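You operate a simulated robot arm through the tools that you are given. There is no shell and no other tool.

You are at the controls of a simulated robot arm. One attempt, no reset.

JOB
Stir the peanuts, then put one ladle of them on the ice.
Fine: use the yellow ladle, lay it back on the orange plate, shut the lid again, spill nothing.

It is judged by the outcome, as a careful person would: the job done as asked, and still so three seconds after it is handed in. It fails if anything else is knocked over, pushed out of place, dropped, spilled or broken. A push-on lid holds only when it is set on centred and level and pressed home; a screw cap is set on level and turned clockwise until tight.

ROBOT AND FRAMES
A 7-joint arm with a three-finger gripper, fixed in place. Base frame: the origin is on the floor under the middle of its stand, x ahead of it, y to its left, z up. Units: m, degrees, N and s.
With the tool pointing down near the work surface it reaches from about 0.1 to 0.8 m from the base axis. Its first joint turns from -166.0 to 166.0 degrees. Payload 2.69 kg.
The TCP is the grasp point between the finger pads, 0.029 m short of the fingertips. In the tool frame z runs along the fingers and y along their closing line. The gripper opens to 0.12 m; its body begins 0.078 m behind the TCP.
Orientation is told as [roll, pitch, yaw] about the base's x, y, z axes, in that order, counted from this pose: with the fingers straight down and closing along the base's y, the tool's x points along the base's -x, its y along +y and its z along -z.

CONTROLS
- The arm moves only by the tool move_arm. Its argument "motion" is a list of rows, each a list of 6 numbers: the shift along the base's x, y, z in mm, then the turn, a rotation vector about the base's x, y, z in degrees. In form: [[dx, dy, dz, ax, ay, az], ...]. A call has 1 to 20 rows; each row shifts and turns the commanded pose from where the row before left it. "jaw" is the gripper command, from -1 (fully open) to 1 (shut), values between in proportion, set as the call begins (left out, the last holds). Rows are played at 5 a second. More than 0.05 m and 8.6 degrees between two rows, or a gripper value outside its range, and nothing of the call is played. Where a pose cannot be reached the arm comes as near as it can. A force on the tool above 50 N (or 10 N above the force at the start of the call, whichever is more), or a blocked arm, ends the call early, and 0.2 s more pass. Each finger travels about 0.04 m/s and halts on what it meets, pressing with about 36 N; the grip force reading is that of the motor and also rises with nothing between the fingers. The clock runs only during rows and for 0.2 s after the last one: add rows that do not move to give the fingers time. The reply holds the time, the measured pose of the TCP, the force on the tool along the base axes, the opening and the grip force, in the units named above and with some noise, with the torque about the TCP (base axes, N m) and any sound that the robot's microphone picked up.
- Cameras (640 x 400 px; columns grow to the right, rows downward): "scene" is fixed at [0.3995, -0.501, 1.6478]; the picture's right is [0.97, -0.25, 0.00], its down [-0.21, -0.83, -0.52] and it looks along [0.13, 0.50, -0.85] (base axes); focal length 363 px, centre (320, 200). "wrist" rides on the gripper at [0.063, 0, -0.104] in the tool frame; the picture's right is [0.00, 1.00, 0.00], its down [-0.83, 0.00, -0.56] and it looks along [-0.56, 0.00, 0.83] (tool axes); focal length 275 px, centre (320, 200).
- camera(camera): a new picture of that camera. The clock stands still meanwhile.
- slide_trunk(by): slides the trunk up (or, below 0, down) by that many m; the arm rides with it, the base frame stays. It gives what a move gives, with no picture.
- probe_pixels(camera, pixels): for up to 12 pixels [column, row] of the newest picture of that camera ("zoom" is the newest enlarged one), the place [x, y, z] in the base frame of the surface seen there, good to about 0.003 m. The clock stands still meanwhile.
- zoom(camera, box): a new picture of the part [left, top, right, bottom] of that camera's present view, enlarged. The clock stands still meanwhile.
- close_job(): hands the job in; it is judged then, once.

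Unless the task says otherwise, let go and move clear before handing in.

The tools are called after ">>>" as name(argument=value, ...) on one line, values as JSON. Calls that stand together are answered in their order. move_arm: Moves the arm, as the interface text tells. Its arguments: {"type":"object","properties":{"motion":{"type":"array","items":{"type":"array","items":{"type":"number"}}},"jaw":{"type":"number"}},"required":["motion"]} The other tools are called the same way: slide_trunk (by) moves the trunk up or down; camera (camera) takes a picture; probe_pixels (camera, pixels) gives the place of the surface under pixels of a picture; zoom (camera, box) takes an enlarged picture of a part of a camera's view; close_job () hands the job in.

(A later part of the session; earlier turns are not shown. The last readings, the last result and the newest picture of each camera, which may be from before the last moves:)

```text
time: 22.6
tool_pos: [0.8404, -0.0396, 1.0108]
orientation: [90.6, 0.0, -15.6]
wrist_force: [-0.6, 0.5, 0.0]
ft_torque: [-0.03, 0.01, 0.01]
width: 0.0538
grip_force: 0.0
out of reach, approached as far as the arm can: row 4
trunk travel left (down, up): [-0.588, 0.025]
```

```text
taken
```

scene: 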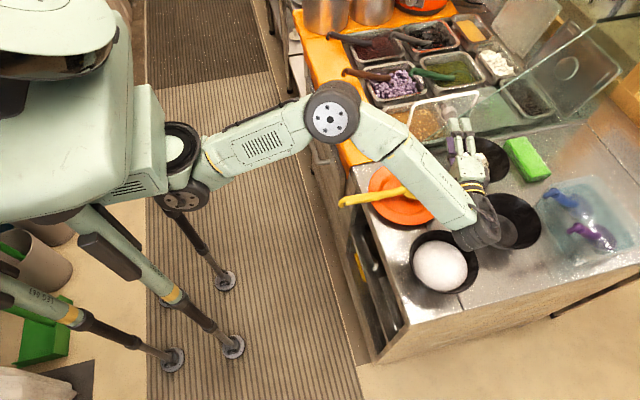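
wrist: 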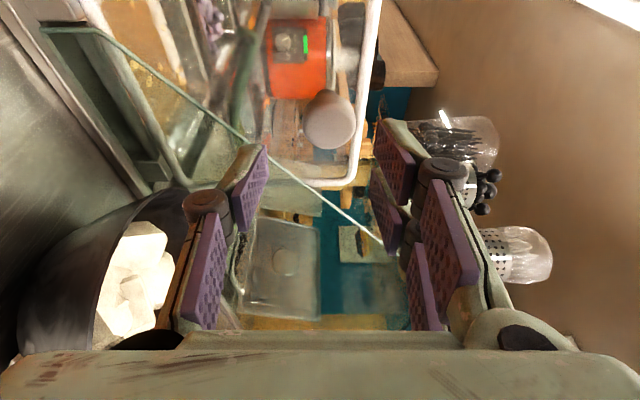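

The hand is clear of the knob (wrist view (328,118)) and the lid is still upright. I'll raise and swing the hand back to pointing down while drawing back toward the ladle handle.

>>> move_arm(motion=[[-5, 0, 8, -8, 0, 0], [-10, 0, 8, -8, 0, 0], [-15, 0, 8, -8, 0, 0], [-20, 0, 8, -8, 0, 0], [-20, 0, 8, -8, 0, 0], [-20, 0, 5, -8, 0, 0], [-20, 0, 0, -8, 0, 0], [-20, 0, 0, -8, 0, 0], [-20, 0, 0, -8, 0, 0], [-20, 0, 0, -8, 0, 0], [-10, 0, 0, -8, 0, 0], [0, 0, 0, 0, 0, 0]], jaw=0.1)

>>> camera(camera="scene")

>>> camera(camera="wrist")

```text
time: 25.2
tool_pos: [0.6831, -0.0379, 1.0396]
orientation: [3.2, -14.9, -0.5]
wrist_force: [0.9, 0.9, 0.7]
ft_torque: [0.0, -0.01, 0.02]
width: 0.0541
grip_force: 0.0
out of reach, approached as far as the arm can: row 1, 2, 3, 4
trunk travel left (down, up): [-0.588, 0.025]
```

```text
taken
```

scene: 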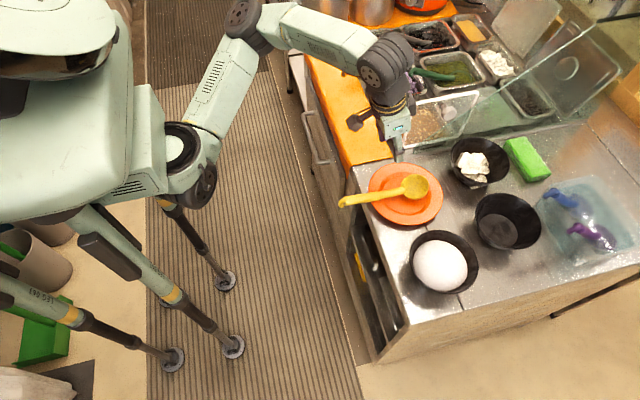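

```text
taken
```

wrist: 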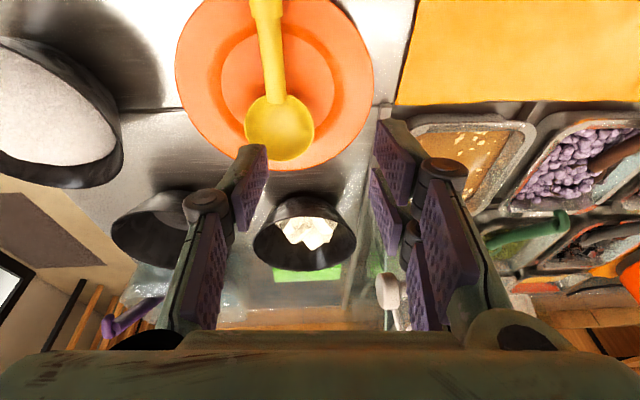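

The lid remains upright and the peanut pan is open (wrist (470,150)). Let me look closely at the pan and the ladle, and probe both.

>>> zoom(camera="scene", box=[380, 80, 480, 160])

>>> zoom(camera="scene", box=[330, 150, 450, 230])

>>> probe_pixels(camera="scene", pixels=[[340, 202], [346, 201], [355, 199], [365, 197], [375, 195], [385, 193], [395, 191], [405, 190], [415, 186], [427, 186], [413, 197], [416, 177]])

```text
5.00 times, centred on (430, 120) of scene
```

zoom: 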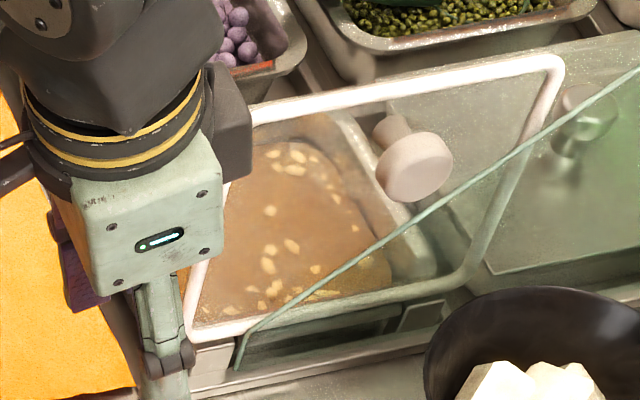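

```text
5.00 times, centred on (390, 190) of scene
```

zoom: 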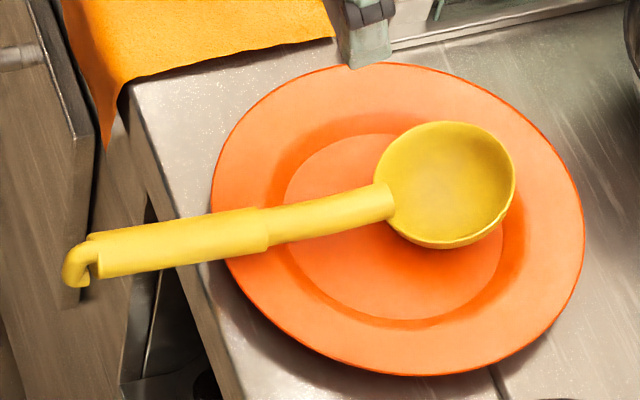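

```text
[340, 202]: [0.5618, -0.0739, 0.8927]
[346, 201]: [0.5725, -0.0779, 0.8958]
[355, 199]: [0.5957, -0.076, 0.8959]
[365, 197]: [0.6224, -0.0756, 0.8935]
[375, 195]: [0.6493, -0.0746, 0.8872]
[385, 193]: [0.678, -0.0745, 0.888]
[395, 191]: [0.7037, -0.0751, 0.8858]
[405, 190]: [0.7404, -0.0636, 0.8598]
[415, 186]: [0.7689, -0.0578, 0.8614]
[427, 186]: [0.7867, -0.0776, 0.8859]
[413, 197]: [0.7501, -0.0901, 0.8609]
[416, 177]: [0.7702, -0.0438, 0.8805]
```

The ladle's handle runs along x at y≈-0.075 (thick part x 0.575–0.65, top z≈0.896) and its bowl sits at about (0.755,-0.070). I'll inspect the opened pan's interior from the wrist camera.

>>> zoom(camera="wrist", box=[390, 90, 550, 210])

>>> probe_pixels(camera="wrist", pixels=[[420, 125], [440, 122], [470, 122], [500, 122], [525, 128], [440, 140], [470, 140], [490, 150], [470, 165], [495, 180], [512, 175], [515, 150]])

```text
3.33 times, centred on (470, 150) of wrist
```

zoom: 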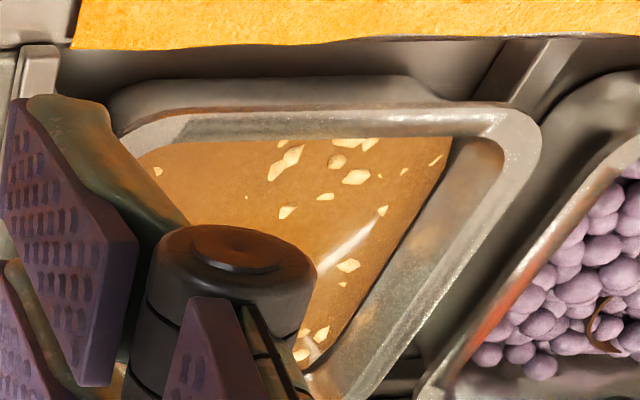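

```text
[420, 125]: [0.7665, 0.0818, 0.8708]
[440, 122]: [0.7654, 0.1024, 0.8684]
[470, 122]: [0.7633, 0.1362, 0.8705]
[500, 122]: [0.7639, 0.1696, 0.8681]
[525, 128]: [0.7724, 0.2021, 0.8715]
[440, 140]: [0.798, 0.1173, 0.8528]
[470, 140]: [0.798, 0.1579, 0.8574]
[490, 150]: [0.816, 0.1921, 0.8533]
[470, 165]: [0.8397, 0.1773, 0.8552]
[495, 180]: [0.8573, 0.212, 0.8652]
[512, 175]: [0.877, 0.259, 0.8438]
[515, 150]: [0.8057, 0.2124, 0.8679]
```

The pan holds a brown liquid surface at z≈0.8535 with peanuts, 1.7 cm below the pan rim (z 0.871). I'll bring the camera over the pan for its interior dimensions before fetching the ladle.

>>> move_arm(motion=[[-5, 30, 5, -1, 5, 0], [-5, 35, 5, -1, 5, 0], [-5, 35, 5, -1, 5, 0.5], [-5, 35, 5, 0, 0, 0], [0, 35, 0, 0, 0, 0], [0, 0, 0, 0, 0, 0]], jaw=-0.6)

>>> camera(camera="wrist")

>>> zoom(camera="wrist", box=[200, 140, 440, 320])

```text
time: 26.6
tool_pos: [0.6643, 0.1333, 1.06]
orientation: [0.2, 0.1, 0.4]
wrist_force: [0.1, 0.5, 0.1]
ft_torque: [-0.02, -0.01, -0.01]
width: 0.0958
grip_force: 0.1
trunk travel left (down, up): [-0.588, 0.025]
```

```text
taken
```

wrist: 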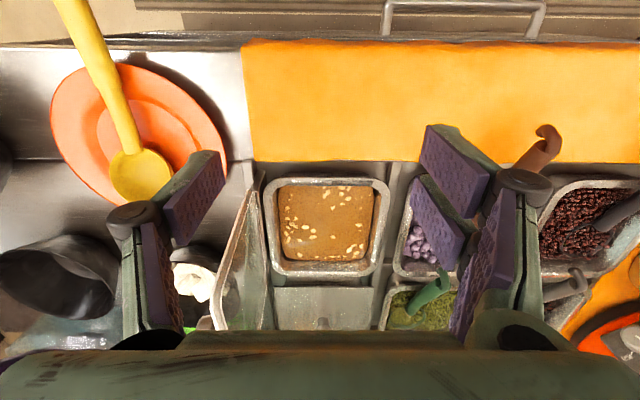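

```text
2.22 times, centred on (320, 230) of wrist
```

zoom: 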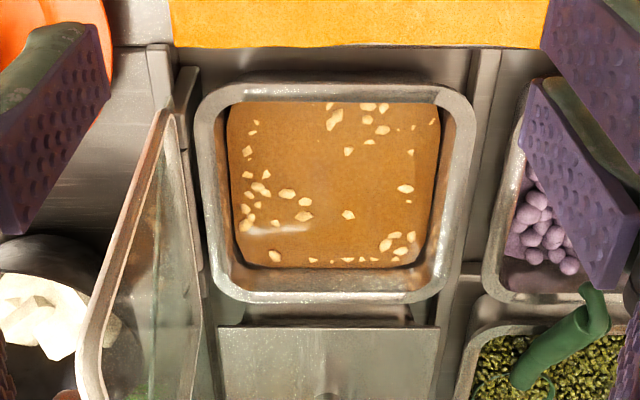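

Now I have a clear view of the open pan: liquid from zoom (228,103) to (437,268). I'll probe its edges and rim.

>>> probe_pixels(camera="zoom", pixels=[[330, 92], [330, 108], [330, 262], [330, 278], [330, 296], [210, 180], [233, 180], [430, 180], [445, 180], [462, 180], [330, 180], [300, 230]])

>>> probe_pixels(camera="wrist", pixels=[[70, 5], [85, 30], [100, 70], [115, 110], [125, 145], [142, 150], [115, 175], [165, 175], [142, 203], [140, 175], [245, 200], [230, 250]])

```text
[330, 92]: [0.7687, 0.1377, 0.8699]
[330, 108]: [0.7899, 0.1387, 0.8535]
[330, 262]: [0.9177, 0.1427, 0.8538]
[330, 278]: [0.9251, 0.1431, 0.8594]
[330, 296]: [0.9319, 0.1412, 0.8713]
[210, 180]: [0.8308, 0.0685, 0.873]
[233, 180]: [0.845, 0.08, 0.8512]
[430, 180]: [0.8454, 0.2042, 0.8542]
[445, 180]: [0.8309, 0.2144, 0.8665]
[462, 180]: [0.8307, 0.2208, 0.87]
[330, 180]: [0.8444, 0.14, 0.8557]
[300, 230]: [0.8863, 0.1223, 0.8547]
```

```text
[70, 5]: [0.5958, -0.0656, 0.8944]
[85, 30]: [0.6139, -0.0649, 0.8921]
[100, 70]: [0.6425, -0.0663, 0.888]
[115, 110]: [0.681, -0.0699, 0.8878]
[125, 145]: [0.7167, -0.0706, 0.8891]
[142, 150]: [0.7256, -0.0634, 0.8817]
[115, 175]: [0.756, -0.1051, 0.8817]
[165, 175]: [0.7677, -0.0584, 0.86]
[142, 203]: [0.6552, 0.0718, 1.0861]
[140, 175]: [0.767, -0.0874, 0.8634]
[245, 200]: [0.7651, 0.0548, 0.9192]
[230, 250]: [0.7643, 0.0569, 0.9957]
```

Pan interior at the liquid is x≈0.78–0.918, y≈0.079–0.205, and the ladle's bowl centre is ≈(0.757,-0.073) with rim z≈0.884. Before grasping I'll check the plate edge and counter edge near the handle.

>>> zoom(camera="scene", box=[335, 165, 415, 225])

>>> probe_pixels(camera="scene", pixels=[[357, 178], [361, 190], [367, 207], [371, 216], [369, 187], [372, 207], [376, 214], [371, 195], [350, 199], [360, 197], [370, 196], [366, 186]])

```text
6.67 times, centred on (375, 195) of scene
```

zoom: 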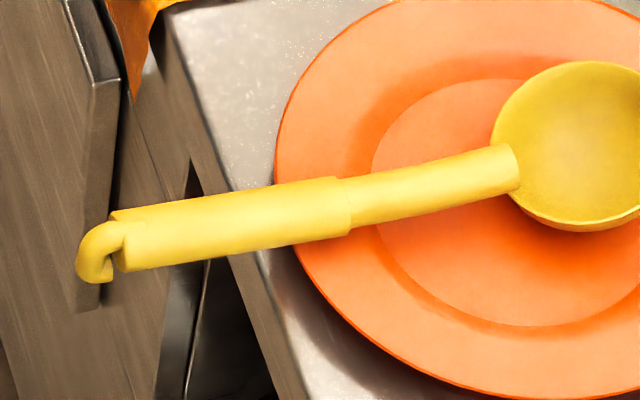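

```text
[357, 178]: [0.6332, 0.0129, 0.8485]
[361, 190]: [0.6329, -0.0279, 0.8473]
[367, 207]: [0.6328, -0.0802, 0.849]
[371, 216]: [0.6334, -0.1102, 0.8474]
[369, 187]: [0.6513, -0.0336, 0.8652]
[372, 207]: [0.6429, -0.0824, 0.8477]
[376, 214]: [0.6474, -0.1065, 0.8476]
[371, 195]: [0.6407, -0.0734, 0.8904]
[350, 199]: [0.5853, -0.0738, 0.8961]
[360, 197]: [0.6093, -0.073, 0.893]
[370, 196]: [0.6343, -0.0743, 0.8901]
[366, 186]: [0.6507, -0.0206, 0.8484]
```

The counter edge is at x≈0.628 and the plate edge at x≈0.645, so I'll grasp the thick handle at x≈0.598. Next I move above it with the tool pitched 20° forward.

>>> move_arm(motion=[[-10, -30, 0, 0, -4, 0], [-10, -35, 0, 0, -4, 0], [-12, -35, -10, 0, -4, 0], [-12, -35, -15, 0, -4, 0], [-12, -35, -15, 0, -4, 0], [-10, -34, -20, 0, 0, 0], [0, 0, -20, 0, 0, 0], [0, 0, 0, 0, 0, 0]], jaw=-0.2)

>>> camera(camera="wrist")

>>> zoom(camera="scene", box=[300, 120, 460, 240])

```text
time: 28.4
tool_pos: [0.5967, -0.0722, 0.9815]
orientation: [0.2, -19.9, 0.5]
wrist_force: [-0.6, 0.3, -0.1]
ft_torque: [0.0, -0.02, 0.0]
width: 0.0719
grip_force: 0.0
trunk travel left (down, up): [-0.588, 0.025]
```

```text
taken
```

wrist: 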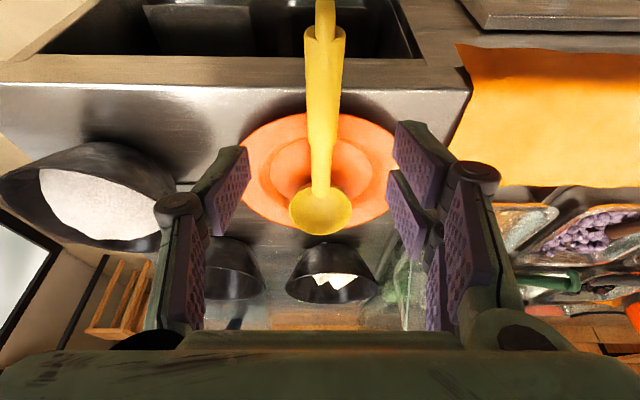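

```text
3.33 times, centred on (380, 180) of scene
```

zoom: 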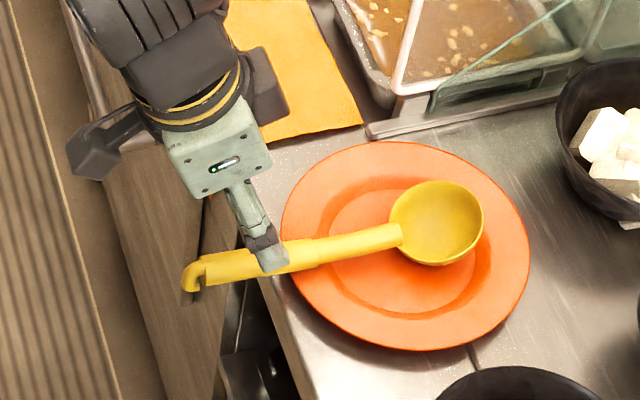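

The handle lies midway between the fingers (column ≈322). I'll lower to handle height.

>>> move_arm(motion=[[0, 0, -25, 0, 0, 0], [0, 0, -25, 0, 0, 0], [0, 0, -20, 0, 0, 0], [0, 0, -15, 0, 0, 0], [0.5, 0, -11, 0, 0, 0], [0, 0, 0, 0, 0, 0]], jaw=-0.2)

>>> camera(camera="wrist")

>>> zoom(camera="scene", box=[320, 160, 420, 230])

```text
time: 29.8
tool_pos: [0.5979, -0.0718, 0.8828]
orientation: [0.0, -19.9, 0.4]
wrist_force: [-0.1, 0.7, 0.0]
ft_torque: [0.0, -0.05, -0.02]
width: 0.072
grip_force: 0.1
trunk travel left (down, up): [-0.588, 0.025]
```

```text
taken
```

wrist: 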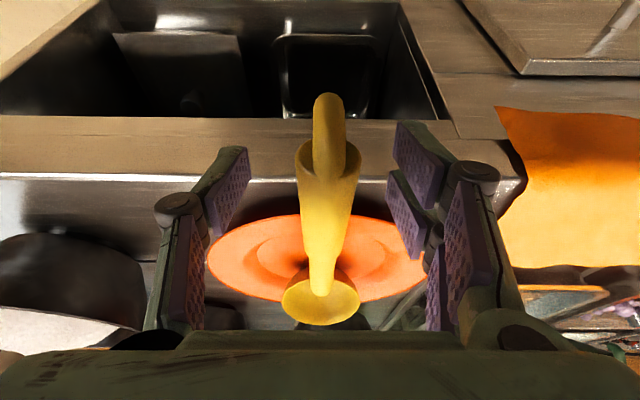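

```text
5.71 times, centred on (370, 195) of scene
```

zoom: 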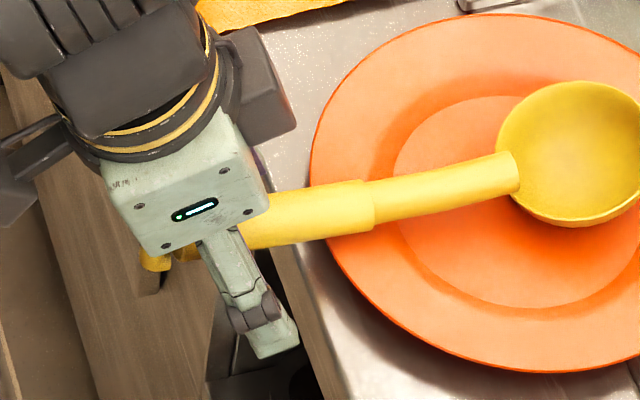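

The handle sits about 3 mm to +y of centre (≈328 vs 320), so I'll shift slightly and then close on it.

>>> move_arm(motion=[[0, 3, 0, 0, 0, 0], [0, 0, 0, 0, 0, 0]], jaw=-0.2)

>>> move_arm(motion=[[0, 0, 0, 0, 0, 0], [0, 0, 0, 0, 0, 0], [0, 0, 0, 0, 0, 0], [0, 0, 0, 0, 0, 0], [0, 0, 0, 0, 0, 0], [0, 0, 0, 0, 0, 0]], jaw=1)

>>> camera(camera="wrist")

>>> zoom(camera="scene", box=[320, 160, 420, 230])

```text
time: 30.4
tool_pos: [0.5979, -0.07, 0.8835]
orientation: [0.2, -19.9, 0.4]
wrist_force: [0.1, -0.4, -0.4]
ft_torque: [-0.04, -0.02, -0.06]
width: 0.072
grip_force: 0.0
trunk travel left (down, up): [-0.588, 0.025]
```

```text
time: 31.8
tool_pos: [0.5973, -0.071, 0.8819]
orientation: [0.1, -19.9, 0.5]
wrist_force: [-0.1, -0.4, 0.6]
ft_torque: [0.0, 0.06, -0.03]
width: 0.0224
grip_force: 36.5
trunk travel left (down, up): [-0.588, 0.025]
```

```text
taken
```

wrist: 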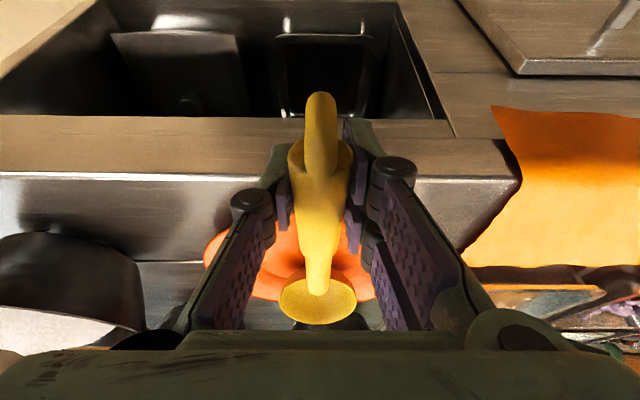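

```text
5.71 times, centred on (370, 195) of scene
```

zoom: 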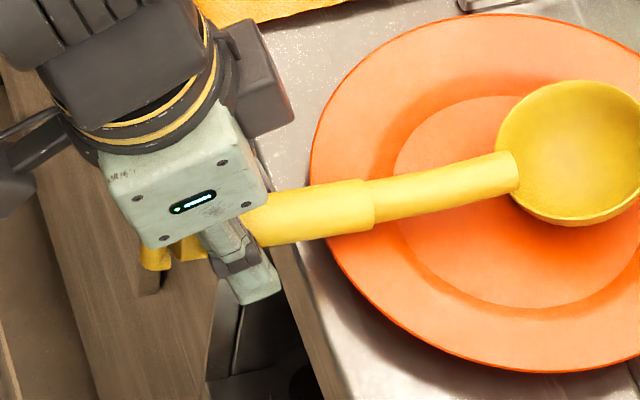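

The handle is gripped at 0.0224 m. I'll lift straight up 8 cm and check the plate stays and the ladle stays level.

>>> move_arm(motion=[[0, 0, 8, 0, 0, 0], [0, 0, 12, 0, 0, 0], [0, 0, 20, 0, 0, 0], [0, 0, 20, 0, 0, 0], [0, 0, 20, 0, 0, 0], [0, 0, 0, 0, 0, 0]], jaw=1)

>>> camera(camera="scene")

>>> zoom(camera="scene", box=[330, 120, 460, 220])

>>> camera(camera="wrist")

```text
time: 33.2
tool_pos: [0.599, -0.0689, 0.965]
orientation: [0.0, -19.9, 0.5]
wrist_force: [0.0, -0.2, -0.2]
ft_torque: [0.01, 0.08, 0.0]
width: 0.0222
grip_force: 36.1
trunk travel left (down, up): [-0.588, 0.025]
```

```text
taken
```

scene: 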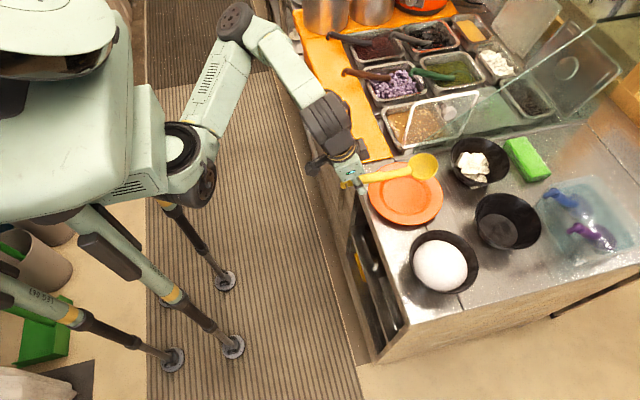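

```text
4.00 times, centred on (395, 170) of scene
```

zoom: 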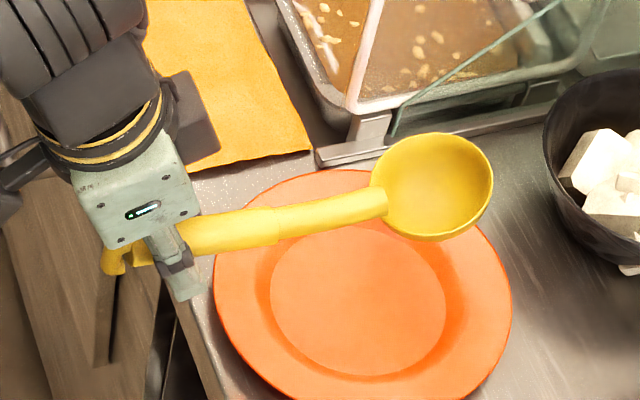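

```text
taken
```

wrist: 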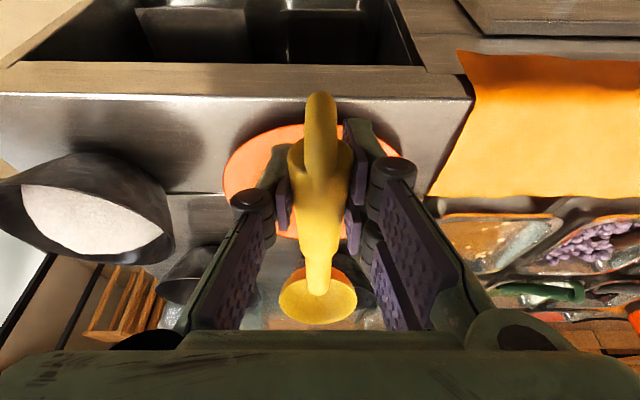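

The ladle is up, plate undisturbed. I'll probe its bowl rim to get the bowl's offset from the TCP.

>>> probe_pixels(camera="zoom", pixels=[[491, 185], [489, 170], [430, 134], [400, 143], [376, 170], [440, 239], [470, 225], [432, 185], [350, 205], [300, 217], [240, 230], [200, 237]])

>>> probe_pixels(camera="wrist", pixels=[[318, 322], [282, 302], [354, 302], [320, 270], [300, 285]])

```text
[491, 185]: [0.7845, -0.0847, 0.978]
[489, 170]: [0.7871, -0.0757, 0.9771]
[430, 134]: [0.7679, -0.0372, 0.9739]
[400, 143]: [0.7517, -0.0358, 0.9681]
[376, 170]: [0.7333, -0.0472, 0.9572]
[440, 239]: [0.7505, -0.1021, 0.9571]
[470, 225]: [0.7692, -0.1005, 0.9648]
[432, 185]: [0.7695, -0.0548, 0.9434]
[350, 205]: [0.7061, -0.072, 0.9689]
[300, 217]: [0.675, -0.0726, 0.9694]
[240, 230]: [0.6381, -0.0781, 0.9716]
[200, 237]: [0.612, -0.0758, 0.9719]
```

```text
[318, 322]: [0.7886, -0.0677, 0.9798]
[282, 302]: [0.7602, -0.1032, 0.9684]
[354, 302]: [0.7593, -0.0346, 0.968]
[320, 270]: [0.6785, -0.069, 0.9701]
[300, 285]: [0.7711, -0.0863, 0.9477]
```

The rim points suggest the bowl's rim plane is tilted back relative to the handle (front lip z 0.979, sides 0.968, back 0.957), which would help scooping. I'll zoom tighter to measure this well.

>>> zoom(camera="scene", box=[400, 145, 445, 185])

>>> probe_pixels(camera="zoom", pixels=[[520, 150], [516, 200], [490, 100], [420, 62], [330, 62], [270, 85], [222, 130], [300, 335], [360, 345], [430, 330], [480, 285], [505, 245]])

```text
10.00 times, centred on (422, 165) of scene
```

zoom: 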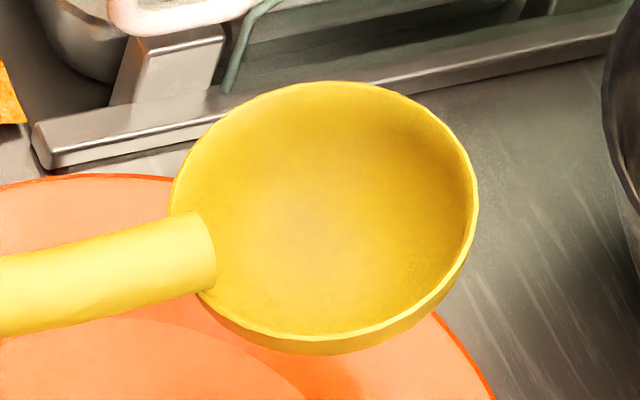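

```text
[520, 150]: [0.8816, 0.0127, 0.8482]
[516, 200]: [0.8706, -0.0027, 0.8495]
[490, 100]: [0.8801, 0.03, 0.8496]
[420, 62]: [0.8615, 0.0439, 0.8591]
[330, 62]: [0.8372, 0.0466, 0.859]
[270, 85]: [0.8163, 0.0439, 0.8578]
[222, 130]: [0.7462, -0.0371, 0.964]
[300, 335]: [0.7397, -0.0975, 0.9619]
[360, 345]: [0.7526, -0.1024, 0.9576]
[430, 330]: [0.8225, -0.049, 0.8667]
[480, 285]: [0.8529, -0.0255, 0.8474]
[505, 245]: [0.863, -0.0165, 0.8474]
```

I'll re-probe on the rim itself in this zoom.

>>> probe_pixels(camera="zoom", pixels=[[474, 195], [468, 160], [443, 122], [395, 95], [330, 84], [270, 94], [225, 123], [185, 165], [235, 322], [320, 338], [400, 318], [455, 260]])

```text
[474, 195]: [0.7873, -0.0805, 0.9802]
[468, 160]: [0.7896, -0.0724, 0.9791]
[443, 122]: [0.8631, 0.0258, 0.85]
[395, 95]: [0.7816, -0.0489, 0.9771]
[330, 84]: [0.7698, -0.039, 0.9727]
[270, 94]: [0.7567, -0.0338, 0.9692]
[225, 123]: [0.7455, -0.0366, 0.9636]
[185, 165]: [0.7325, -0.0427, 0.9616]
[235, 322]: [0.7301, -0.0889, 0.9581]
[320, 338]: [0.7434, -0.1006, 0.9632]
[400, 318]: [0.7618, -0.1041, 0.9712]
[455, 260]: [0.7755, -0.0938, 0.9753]
```

The rim fits a plane tilted 19.6° back at hand pitch -20°, so the rim will be level when the hand is vertical, with the bowl centre at TCP + (0.149, 0, -0.050). I'll raise, level the ladle, pull back clear of the lid, and cross over toward the pan while yawing -25°.

>>> move_arm(motion=[[-10, 0, 14, 0, 4, 0], [-10, 0, 14, 0, 4, 0], [-10, 0, 14, 0, 4, 0], [-10, 0, 14, 0, 4, 0], [-10, 0, 14, 0, 4, 0], [0, 30, 0, 0, 0, -2], [0, 34, 0, 0, 0, -3], [0, 34, 0, 0, 0, -3], [0, 34, 0, 0, 0, -3], [0, 34, 0, 0, 0, -3], [0, 34, 0, 0, 0, -3], [0, 34, 0, 0, 0, -4], [0, 34, 0, 0, 0, -4], [0, 0, 0, 0, 0, 0]], jaw=1)

>>> camera(camera="scene")

>>> camera(camera="wrist")

```text
time: 36.2
tool_pos: [0.5467, 0.1991, 1.0353]
orientation: [0.3, 0.1, -24.5]
wrist_force: [-0.1, -0.1, 0.3]
ft_torque: [0.04, 0.01, 0.0]
width: 0.023
grip_force: 36.5
trunk travel left (down, up): [-0.588, 0.025]
```

```text
taken
```

scene: 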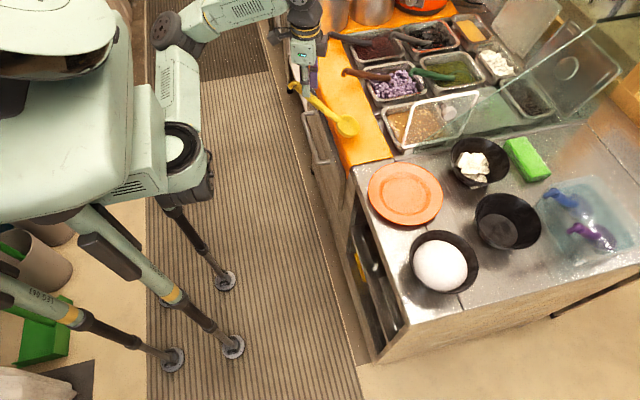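

```text
taken
```

wrist: 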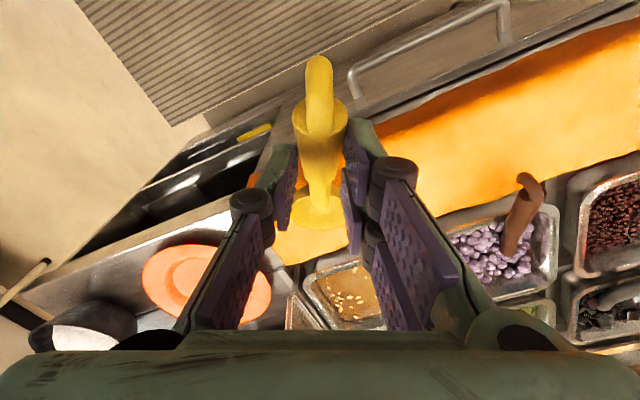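

The wrist view shows the ladle bowl now at (318,215) rather than (318,300), so the ladle has pivoted in the grip during the move. I'll look closely and probe its current attitude.

>>> zoom(camera="scene", box=[270, 60, 370, 150])

>>> probe_pixels(camera="scene", pixels=[[293, 87], [300, 88], [310, 97], [318, 103], [325, 109], [332, 115], [338, 122], [347, 126], [356, 127], [345, 136], [349, 118], [340, 130]])

```text
4.44 times, centred on (320, 105) of scene
```

zoom: 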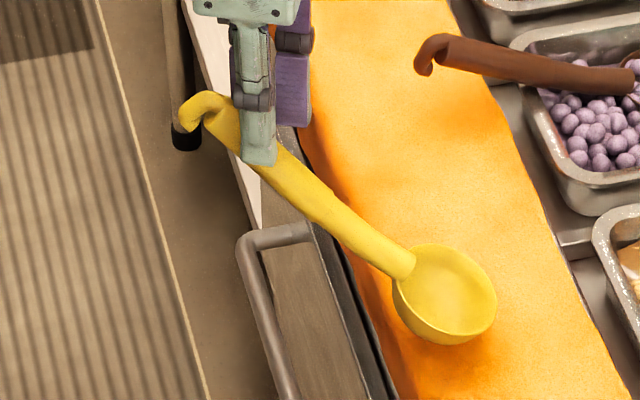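

```text
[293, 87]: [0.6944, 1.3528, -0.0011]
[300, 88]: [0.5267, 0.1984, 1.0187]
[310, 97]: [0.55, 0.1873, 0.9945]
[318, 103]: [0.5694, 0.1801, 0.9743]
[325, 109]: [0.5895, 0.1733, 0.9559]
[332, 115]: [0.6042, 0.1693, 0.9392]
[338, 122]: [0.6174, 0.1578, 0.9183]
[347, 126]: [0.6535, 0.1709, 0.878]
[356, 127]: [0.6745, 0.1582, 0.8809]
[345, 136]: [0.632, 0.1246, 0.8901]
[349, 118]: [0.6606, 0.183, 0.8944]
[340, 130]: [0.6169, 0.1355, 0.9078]
```

The handle has pivoted to about 45° down in the grip (handle from (0.527, z 1.019) to (0.617, z 0.918)). I'll hold still one second to see whether it keeps creeping.

>>> move_arm(motion=[[0, 0, 0, 0, 0, 0], [0, 0, 0, 0, 0, 0], [0, 0, 0, 0, 0, 0], [0, 0, 0, 0, 0, 0], [0, 0, 0, 0, 0, 0]], jaw=1)

>>> zoom(camera="scene", box=[270, 60, 370, 150])

>>> camera(camera="wrist")

```text
time: 37.4
tool_pos: [0.5474, 0.1996, 1.0352]
orientation: [0.3, 0.1, -24.6]
wrist_force: [0.2, -0.6, -1.6]
ft_torque: [0.03, 0.04, 0.01]
width: 0.023
grip_force: 35.5
trunk travel left (down, up): [-0.588, 0.025]
```

```text
4.44 times, centred on (320, 105) of scene
```

zoom: 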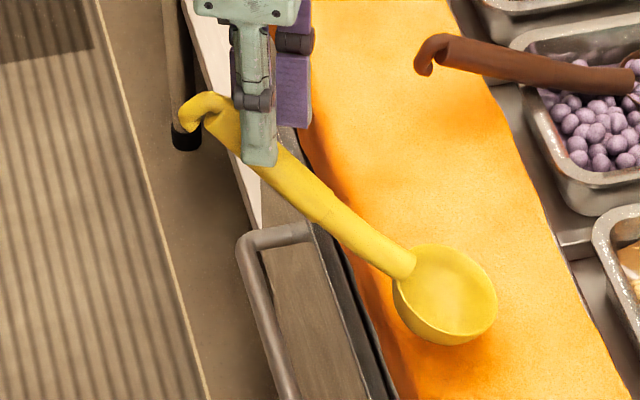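

```text
taken
```

wrist: 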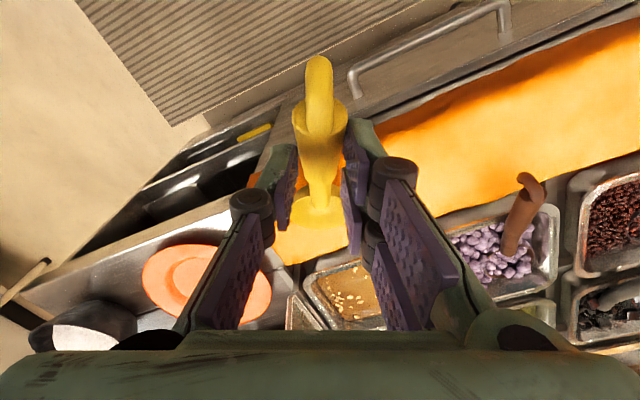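

No further creep, but the across-the-handle grip clearly lets the ladle pivot, which would risk a spill when loaded. I'll take it back to the plate slowly (raising the bowl first) so I can regrasp with the fingers along the handle, which locks it better.

>>> move_arm(motion=[[0, 0, 4, -1.3, -2.7, 0], [0, 0, 4, -1.3, -2.7, 0], [0, 0, 4, -1.3, -2.7, 0], [0, 0, 4, -1.3, -2.7, 0], [0, 0, 4, -1.3, -2.7, 0], [0, 0, 4, -1.3, -2.7, 0], [0, 0, 4, -1.3, -2.7, 0], [0, 0, 4, -1.3, -2.7, 0], [0, 0, 4, -1.3, -2.7, 0], [0, 0, 4, -1.3, -2.7, 0], [0, 0, 4, -1.3, -2.7, 0], [0, 0, 4, -1.3, -2.7, 0], [0, 0, 4, -1.3, -2.7, 0], [0, 0, 0, 0, 0, 0]], jaw=1)

>>> camera(camera="wrist")

>>> zoom(camera="scene", box=[260, 30, 380, 150])

```text
time: 40.4
tool_pos: [0.5478, 0.1996, 1.0876]
orientation: [-0.7, -38.9, -24.3]
wrist_force: [0.5, 0.0, -0.5]
ft_torque: [0.06, 0.05, 0.03]
width: 0.0231
grip_force: 36.4
trunk travel left (down, up): [-0.588, 0.025]
```

```text
taken
```

wrist: 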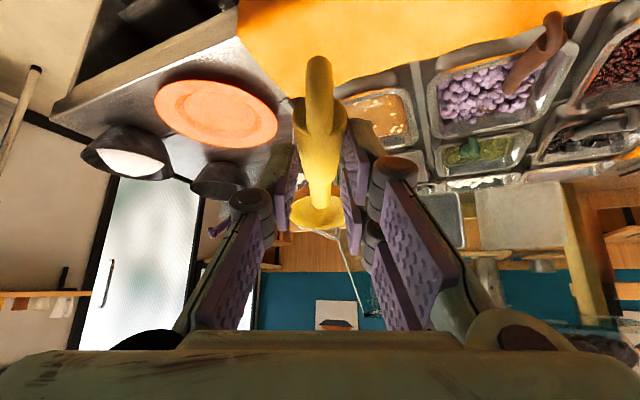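

```text
3.33 times, centred on (320, 90) of scene
```

zoom: 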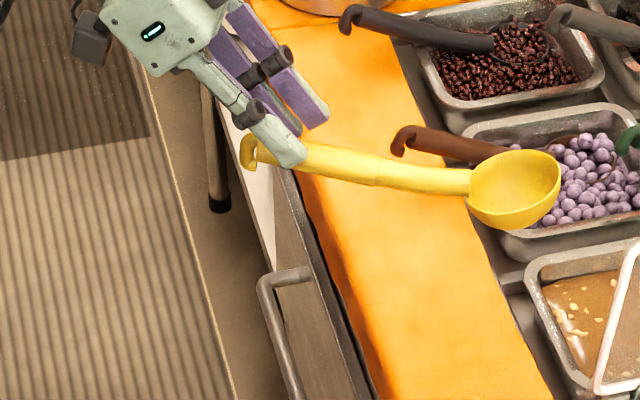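

The ladle held its angle during this slow move and is roughly level. I'll carry it slowly back over to the plate side, un-yawing.

>>> move_arm(motion=[[0, -8, 0, 0, 0, 1], [0, -15, 0, 0, 0, 1.5], [0, -15, -2, 0, 0, 1.5], [0, -15, -3, 0, 0, 1.5], [0, -15, -3, 0, 0, 1.5], [0, -15, -3, 0, 0, 1.5], [0, -15, -3, 0, 0, 1.5], [0, -15, -3, 0, 0, 1.5], [0, -15, -3, 0, 0, 1.5], [0, -15, -3, 0, 0, 1.5], [0, -15, -3, 0, 0, 1.5], [0, -15, -3, 0, 0, 1.5], [0, -15, -3, 0, 0, 1.5], [0, -15, -3, 0, 0, 1.5], [0, -15, -3, 0, 0, 1.5], [0, -15, -3, 0, 0, 1.5], [0, -15, -3, 0, 0, 1], [0, -15, -3, 0, 0, 0], [0, -8, 0, 0, 0, 0], [0, 0, 0, 0, 0, 0]], jaw=1)

>>> camera(camera="wrist")

>>> zoom(camera="scene", box=[300, 110, 450, 220])

```text
time: 44.6
tool_pos: [0.5503, -0.0719, 1.0387]
orientation: [-0.7, -38.8, 0.2]
wrist_force: [-0.5, 0.4, -1.4]
ft_torque: [0.01, 0.09, -0.01]
width: 0.0231
grip_force: 35.9
trunk travel left (down, up): [-0.588, 0.025]
```

```text
taken
```

wrist: 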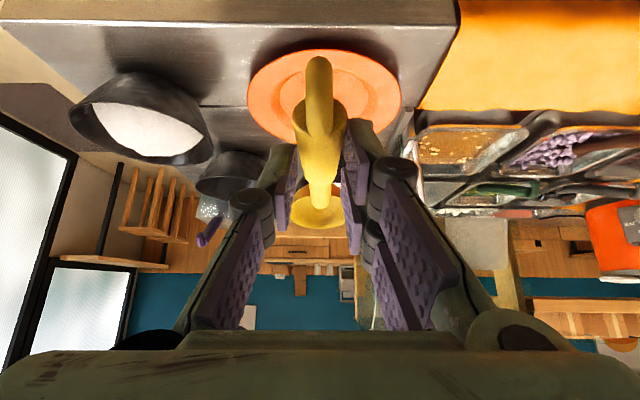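

```text
3.64 times, centred on (375, 165) of scene
```

zoom: 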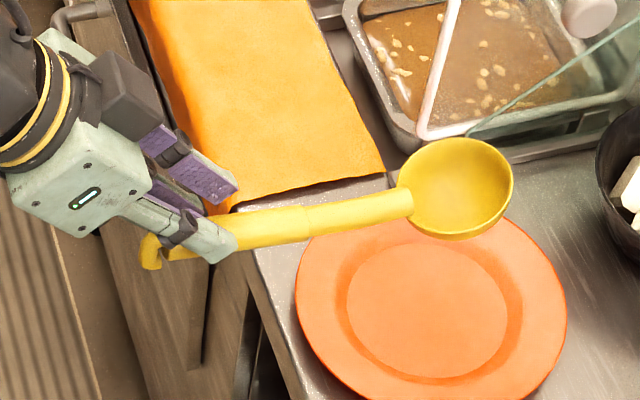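

It stayed put in the grip. I'll probe the ladle's pose to lay it down exactly.

>>> probe_pixels(camera="zoom", pixels=[[511, 185], [505, 165], [460, 141], [425, 150], [410, 170], [450, 237], [490, 222], [250, 228], [290, 219], [330, 212], [370, 205], [400, 198]])

```text
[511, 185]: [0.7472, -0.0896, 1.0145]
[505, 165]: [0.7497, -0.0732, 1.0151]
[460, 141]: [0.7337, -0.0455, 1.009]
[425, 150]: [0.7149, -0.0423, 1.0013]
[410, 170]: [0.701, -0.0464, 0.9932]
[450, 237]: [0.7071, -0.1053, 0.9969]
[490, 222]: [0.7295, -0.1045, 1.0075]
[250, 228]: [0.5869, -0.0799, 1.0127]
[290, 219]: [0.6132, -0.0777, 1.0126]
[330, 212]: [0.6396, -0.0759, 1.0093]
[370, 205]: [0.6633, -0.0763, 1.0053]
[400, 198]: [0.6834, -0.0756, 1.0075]
```

Handle slope (-3.7°) and lateral position match the original resting pose, needing +37 mm in x and about -119 mm in z. I'll shift and lower to just above contact.

>>> move_arm(motion=[[9, 0, 0, 0, 0, 0], [10, 0, -5, 0, 0, 0], [10, 0, -10, 0, 0, 0], [8, 0, -12, 0, 0, 0], [0, 0, -12, 0, 0, 0], [0, 0, -12, 0, 0, 0], [0, 0, -12, 0, 0, 0], [0, 0, -12, 0, 0, 0], [0, 0, -12, 0, 0, 0], [0, 0, -12, 0, 0, 0], [0, 0, -10, 0, 0, 0], [0, 0, 0, 0, 0, 0]], jaw=1)

>>> zoom(camera="scene", box=[320, 150, 450, 240])

```text
time: 47.2
tool_pos: [0.6087, -0.0804, 0.9438]
orientation: [-0.7, -38.7, 0.2]
wrist_force: [-0.5, 0.2, -0.4]
ft_torque: [-0.01, 0.11, 0.0]
width: 0.023
grip_force: 35.5
out of reach, approached as far as the arm can: row 7, 8, 9, 10, 11
trunk travel left (down, up): [-0.588, 0.025]
```

```text
4.44 times, centred on (385, 195) of scene
```

zoom: 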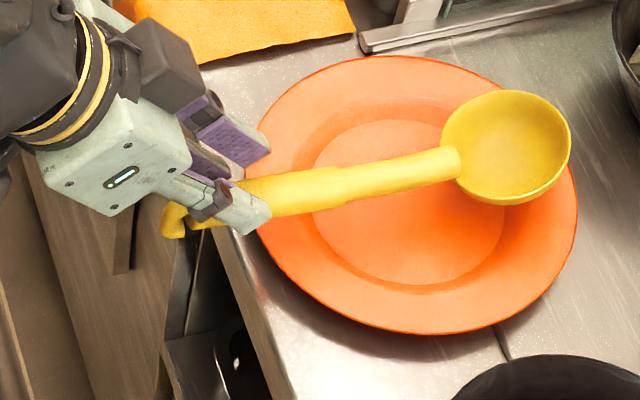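

The arm ran out of joint range at this pitch and height (tool at (0.609, -0.080, 0.944), 2–3 cm short). I'll back up and lift, then lower the trunk to get a better working height.

>>> move_arm(motion=[[-5, 1, 10, 0, 0, 0], [-8, 1, 12, 0, 0, 0], [-8, 1, 12, 0, 0, 0], [-8, 1, 15, 0, 0, 0], [-8, 1, 15, 0, 0, 0], [-8, 1, 15, 0, 0, 0], [-8, 1, 15, 0, 0, 0], [-6, 1, 15, 0, 0, 0], [0, 0, 15, 0, 0, 0], [0, 0, 15, 0, 0, 0], [0, 0, 15, 0, 0, 0], [0, 0, 0, 0, 0, 0]], jaw=1)

>>> camera(camera="wrist")

```text
time: 49.8
tool_pos: [0.5484, -0.0724, 1.0984]
orientation: [-0.6, -38.9, 0.2]
wrist_force: [0.8, -0.2, -1.0]
ft_torque: [-0.02, 0.08, -0.02]
width: 0.0232
grip_force: 36.3
trunk travel left (down, up): [-0.588, 0.025]
```

```text
taken
```

wrist: 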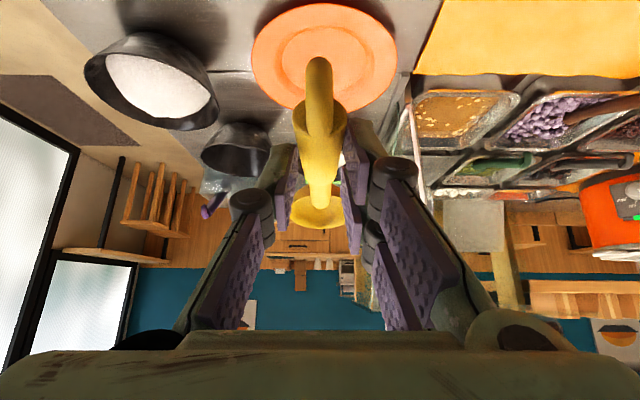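

Back at (0.548, -0.072, 1.098) with the ladle still held. I'll slide the trunk down 5 cm first to see how it behaves.

>>> slide_trunk(by=-0.05)

>>> camera(camera="scene")

>>> camera(camera="wrist")

```text
time: 50.7
tool_pos: [0.5483, -0.0726, 1.0484]
orientation: [-0.7, -38.8, 0.2]
wrist_force: [-0.1, -0.1, -0.3]
ft_torque: [-0.01, 0.06, 0.02]
width: 0.0233
grip_force: 35.8
trunk travel left (down, up): [-0.538, 0.075]
```

```text
taken
```

scene: 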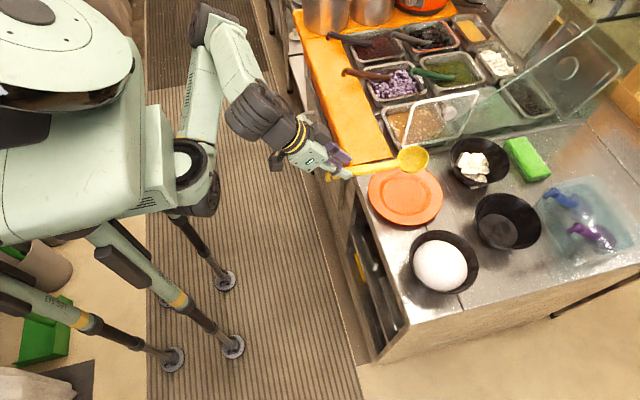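

```text
taken
```

wrist: 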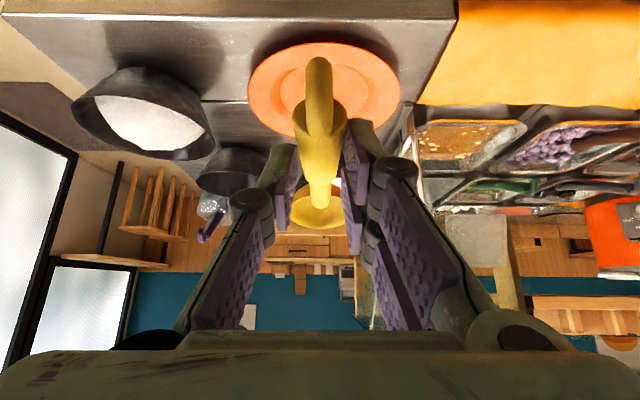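

The trunk slide is smooth (5 cm in about 0.9 s). I'll raise the arm 6 cm and then slide the trunk a further 15 cm down.

>>> move_arm(motion=[[0, 0, 12, 0, 0, 0], [0, 0, 16, 0, 0, 0], [0, 0, 16, 0, 0, 0], [0, 0, 16, 0, 0, 0], [0, 0, 0, 0, 0, 0]], jaw=1)

>>> slide_trunk(by=-0.15)

>>> camera(camera="scene")

>>> camera(camera="wrist")

```text
time: 51.9
tool_pos: [0.5485, -0.072, 1.1092]
orientation: [-0.6, -38.7, 0.2]
wrist_force: [0.4, -0.2, -1.5]
ft_torque: [0.01, 0.04, -0.03]
width: 0.0229
grip_force: 35.8
trunk travel left (down, up): [-0.538, 0.075]
```

```text
time: 53.7
tool_pos: [0.5497, -0.0717, 0.9591]
orientation: [-0.7, -38.8, 0.2]
wrist_force: [-0.8, -0.7, -1.0]
ft_torque: [0.02, 0.1, 0.01]
width: 0.023
grip_force: 36.2
trunk travel left (down, up): [-0.388, 0.225]
```

```text
taken
```

scene: 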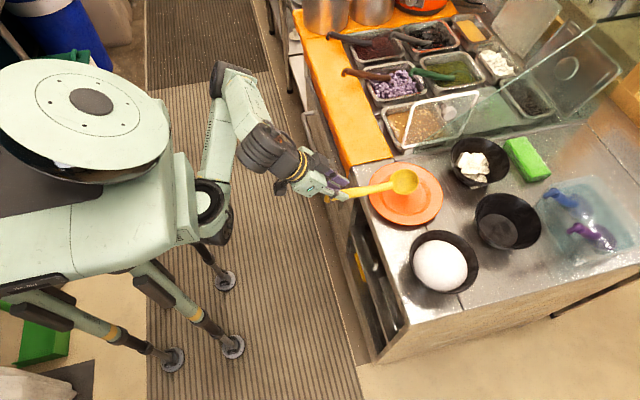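

```text
taken
```

wrist: 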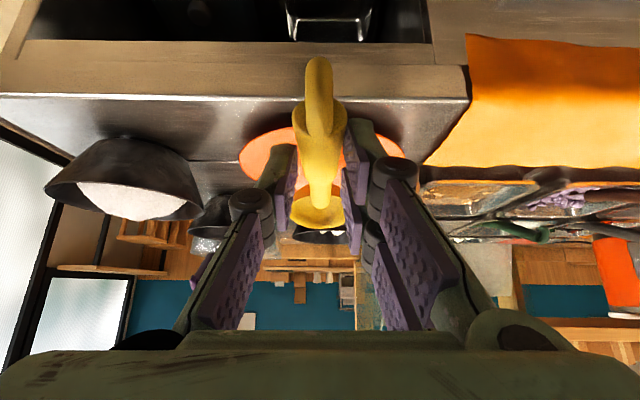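

The ladle is unchanged in the grip at (0.550, -0.072, 0.959). I'll move 37 mm forward then lower slowly to the plate, watching force.

>>> move_arm(motion=[[9, 0, 0, 0, 0, 0], [10, 0, 0, 0, 0, 0], [10, 0, 0, 0, 0, 0], [8, 0, 0, 0, 0, 0], [0, 0, -8, 0, 0, 0], [0, 0, -8, 0, 0, 0], [0, 0, -8, 0, 0, 0], [0, 0, -6, 0, 0, 0], [0, 0, 0, 0, 0, 0]], jaw=1)

>>> zoom(camera="scene", box=[320, 150, 450, 240])

>>> camera(camera="wrist")

```text
time: 55.7
tool_pos: [0.5859, -0.0723, 0.9281]
orientation: [-0.7, -38.8, 0.1]
wrist_force: [1.1, 0.6, -0.4]
ft_torque: [-0.02, 0.08, 0.0]
width: 0.0231
grip_force: 35.9
trunk travel left (down, up): [-0.388, 0.225]
```

```text
4.44 times, centred on (385, 195) of scene
```

zoom: 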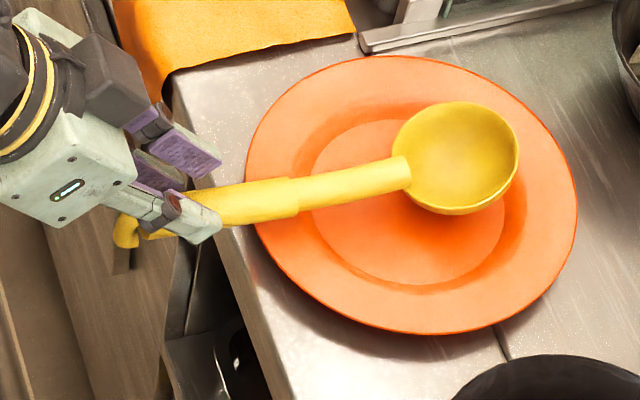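

```text
taken
```

wrist: 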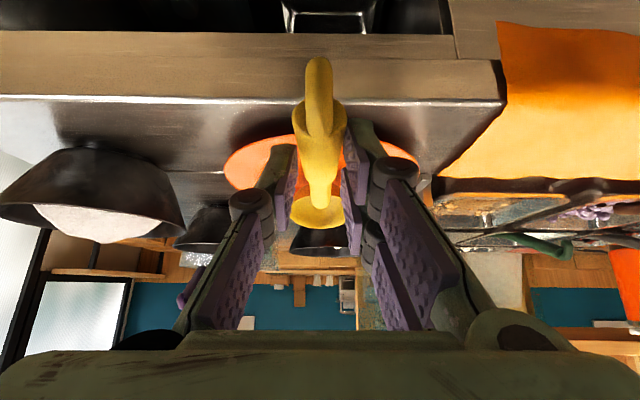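

The ladle is over the plate as it was originally. I'll lower in small steps until it touches.

>>> move_arm(motion=[[0, 0, -2.5, 0, 0, 0], [0, 0, -2.5, 0, 0, 0], [0, 0, -2, 0, 0, 0], [0, 0, 0, 0, 0, 0]], jaw=1)

>>> zoom(camera="scene", box=[320, 150, 450, 240])

>>> probe_pixels(camera="zoom", pixels=[[250, 200], [290, 192], [330, 185], [370, 178], [400, 170], [517, 150], [470, 104], [420, 120], [460, 210], [445, 155], [480, 160]])

```text
time: 56.7
tool_pos: [0.5858, -0.0718, 0.9208]
orientation: [-0.7, -38.7, 0.2]
wrist_force: [0.1, 0.5, -0.3]
ft_torque: [-0.01, 0.05, 0.02]
width: 0.0229
grip_force: 36.3
trunk travel left (down, up): [-0.388, 0.225]
```

```text
4.44 times, centred on (385, 195) of scene
```

zoom: 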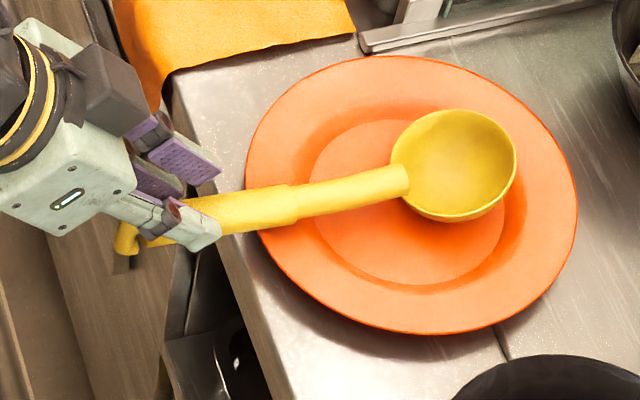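

```text
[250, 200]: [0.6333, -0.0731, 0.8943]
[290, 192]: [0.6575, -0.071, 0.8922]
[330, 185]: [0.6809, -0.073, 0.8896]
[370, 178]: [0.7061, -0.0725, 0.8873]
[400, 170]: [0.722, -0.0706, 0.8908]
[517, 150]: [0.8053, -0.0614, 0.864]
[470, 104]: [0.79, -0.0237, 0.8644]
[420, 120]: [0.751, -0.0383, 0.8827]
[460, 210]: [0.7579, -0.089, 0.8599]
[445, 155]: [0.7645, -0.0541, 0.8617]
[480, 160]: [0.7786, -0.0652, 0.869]
```

Still a few mm above its resting height (handle 0.887 vs 0.886 at the neck) and no contact force. A few more small steps down.

>>> move_arm(motion=[[0, 0, -1.5, 0, 0, 0], [0, 0, -1.5, 0, 0, 0], [0, 0, 0, 0, 0, 0]], jaw=1)

>>> move_arm(motion=[[0, 0, -1.5, 0, 0, 0], [0, 0, 0, 0, 0, 0]], jaw=1)

>>> zoom(camera="scene", box=[320, 150, 450, 240])

```text
time: 57.5
tool_pos: [0.5859, -0.071, 0.9184]
orientation: [-0.7, -39.1, 0.3]
wrist_force: [-1.4, -0.2, 7.2]
ft_torque: [0.02, -1.13, 0.01]
width: 0.023
grip_force: 35.8
trunk travel left (down, up): [-0.388, 0.225]
```

```text
time: 58.1
tool_pos: [0.5845, -0.0712, 0.9172]
orientation: [-0.7, -38.9, 0.2]
wrist_force: [-0.6, -0.6, 5.4]
ft_torque: [-0.03, -1.07, -0.04]
width: 0.0228
grip_force: 36.4
trunk travel left (down, up): [-0.388, 0.225]
```

```text
4.44 times, centred on (385, 195) of scene
```

zoom: 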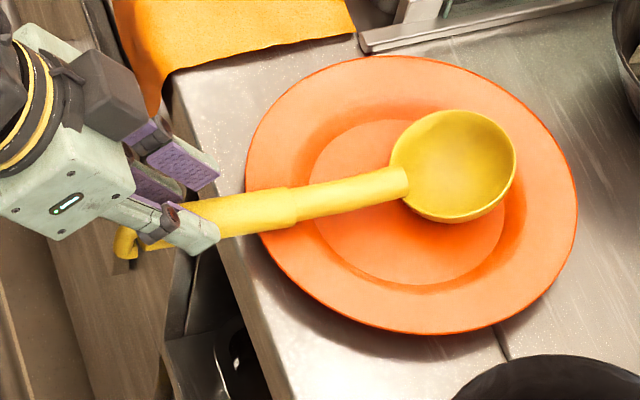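

Contact made (z force 5–7 N), and notably the grip resisted over 1 N·m, so it is laid down. I'll open the fingers and check the ladle stays on the plate.

>>> move_arm(motion=[[0, 0, 0, 0, 0, 0], [0, 0, 0, 0, 0, 0], [0, 0, 0, 0, 0, 0], [0, 0, 0, 0, 0, 0], [0, 0, 0, 0, 0, 0]], jaw=-0.2)

>>> zoom(camera="scene", box=[320, 150, 450, 240])

>>> camera(camera="wrist")

```text
time: 59.3
tool_pos: [0.5855, -0.0716, 0.9166]
orientation: [-0.7, -38.7, 0.1]
wrist_force: [0.7, 0.5, -0.1]
ft_torque: [-0.02, 0.0, 0.0]
width: 0.072
grip_force: 0.0
trunk travel left (down, up): [-0.388, 0.225]
```

```text
4.44 times, centred on (385, 195) of scene
```

zoom: 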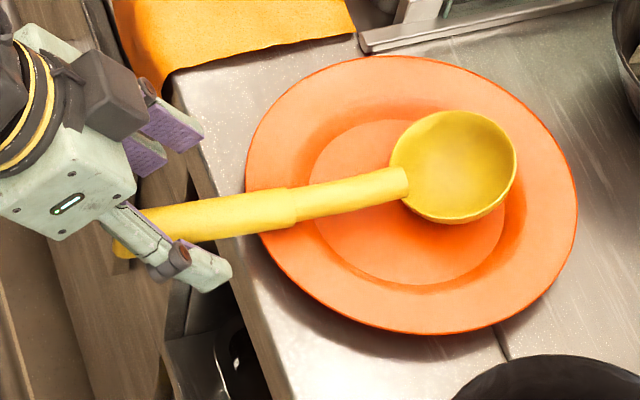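

```text
taken
```

wrist: 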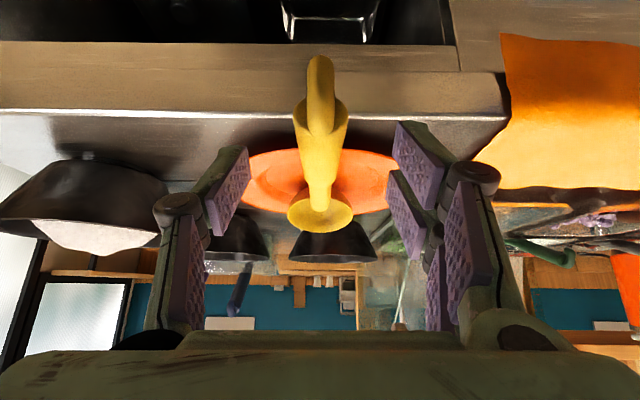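

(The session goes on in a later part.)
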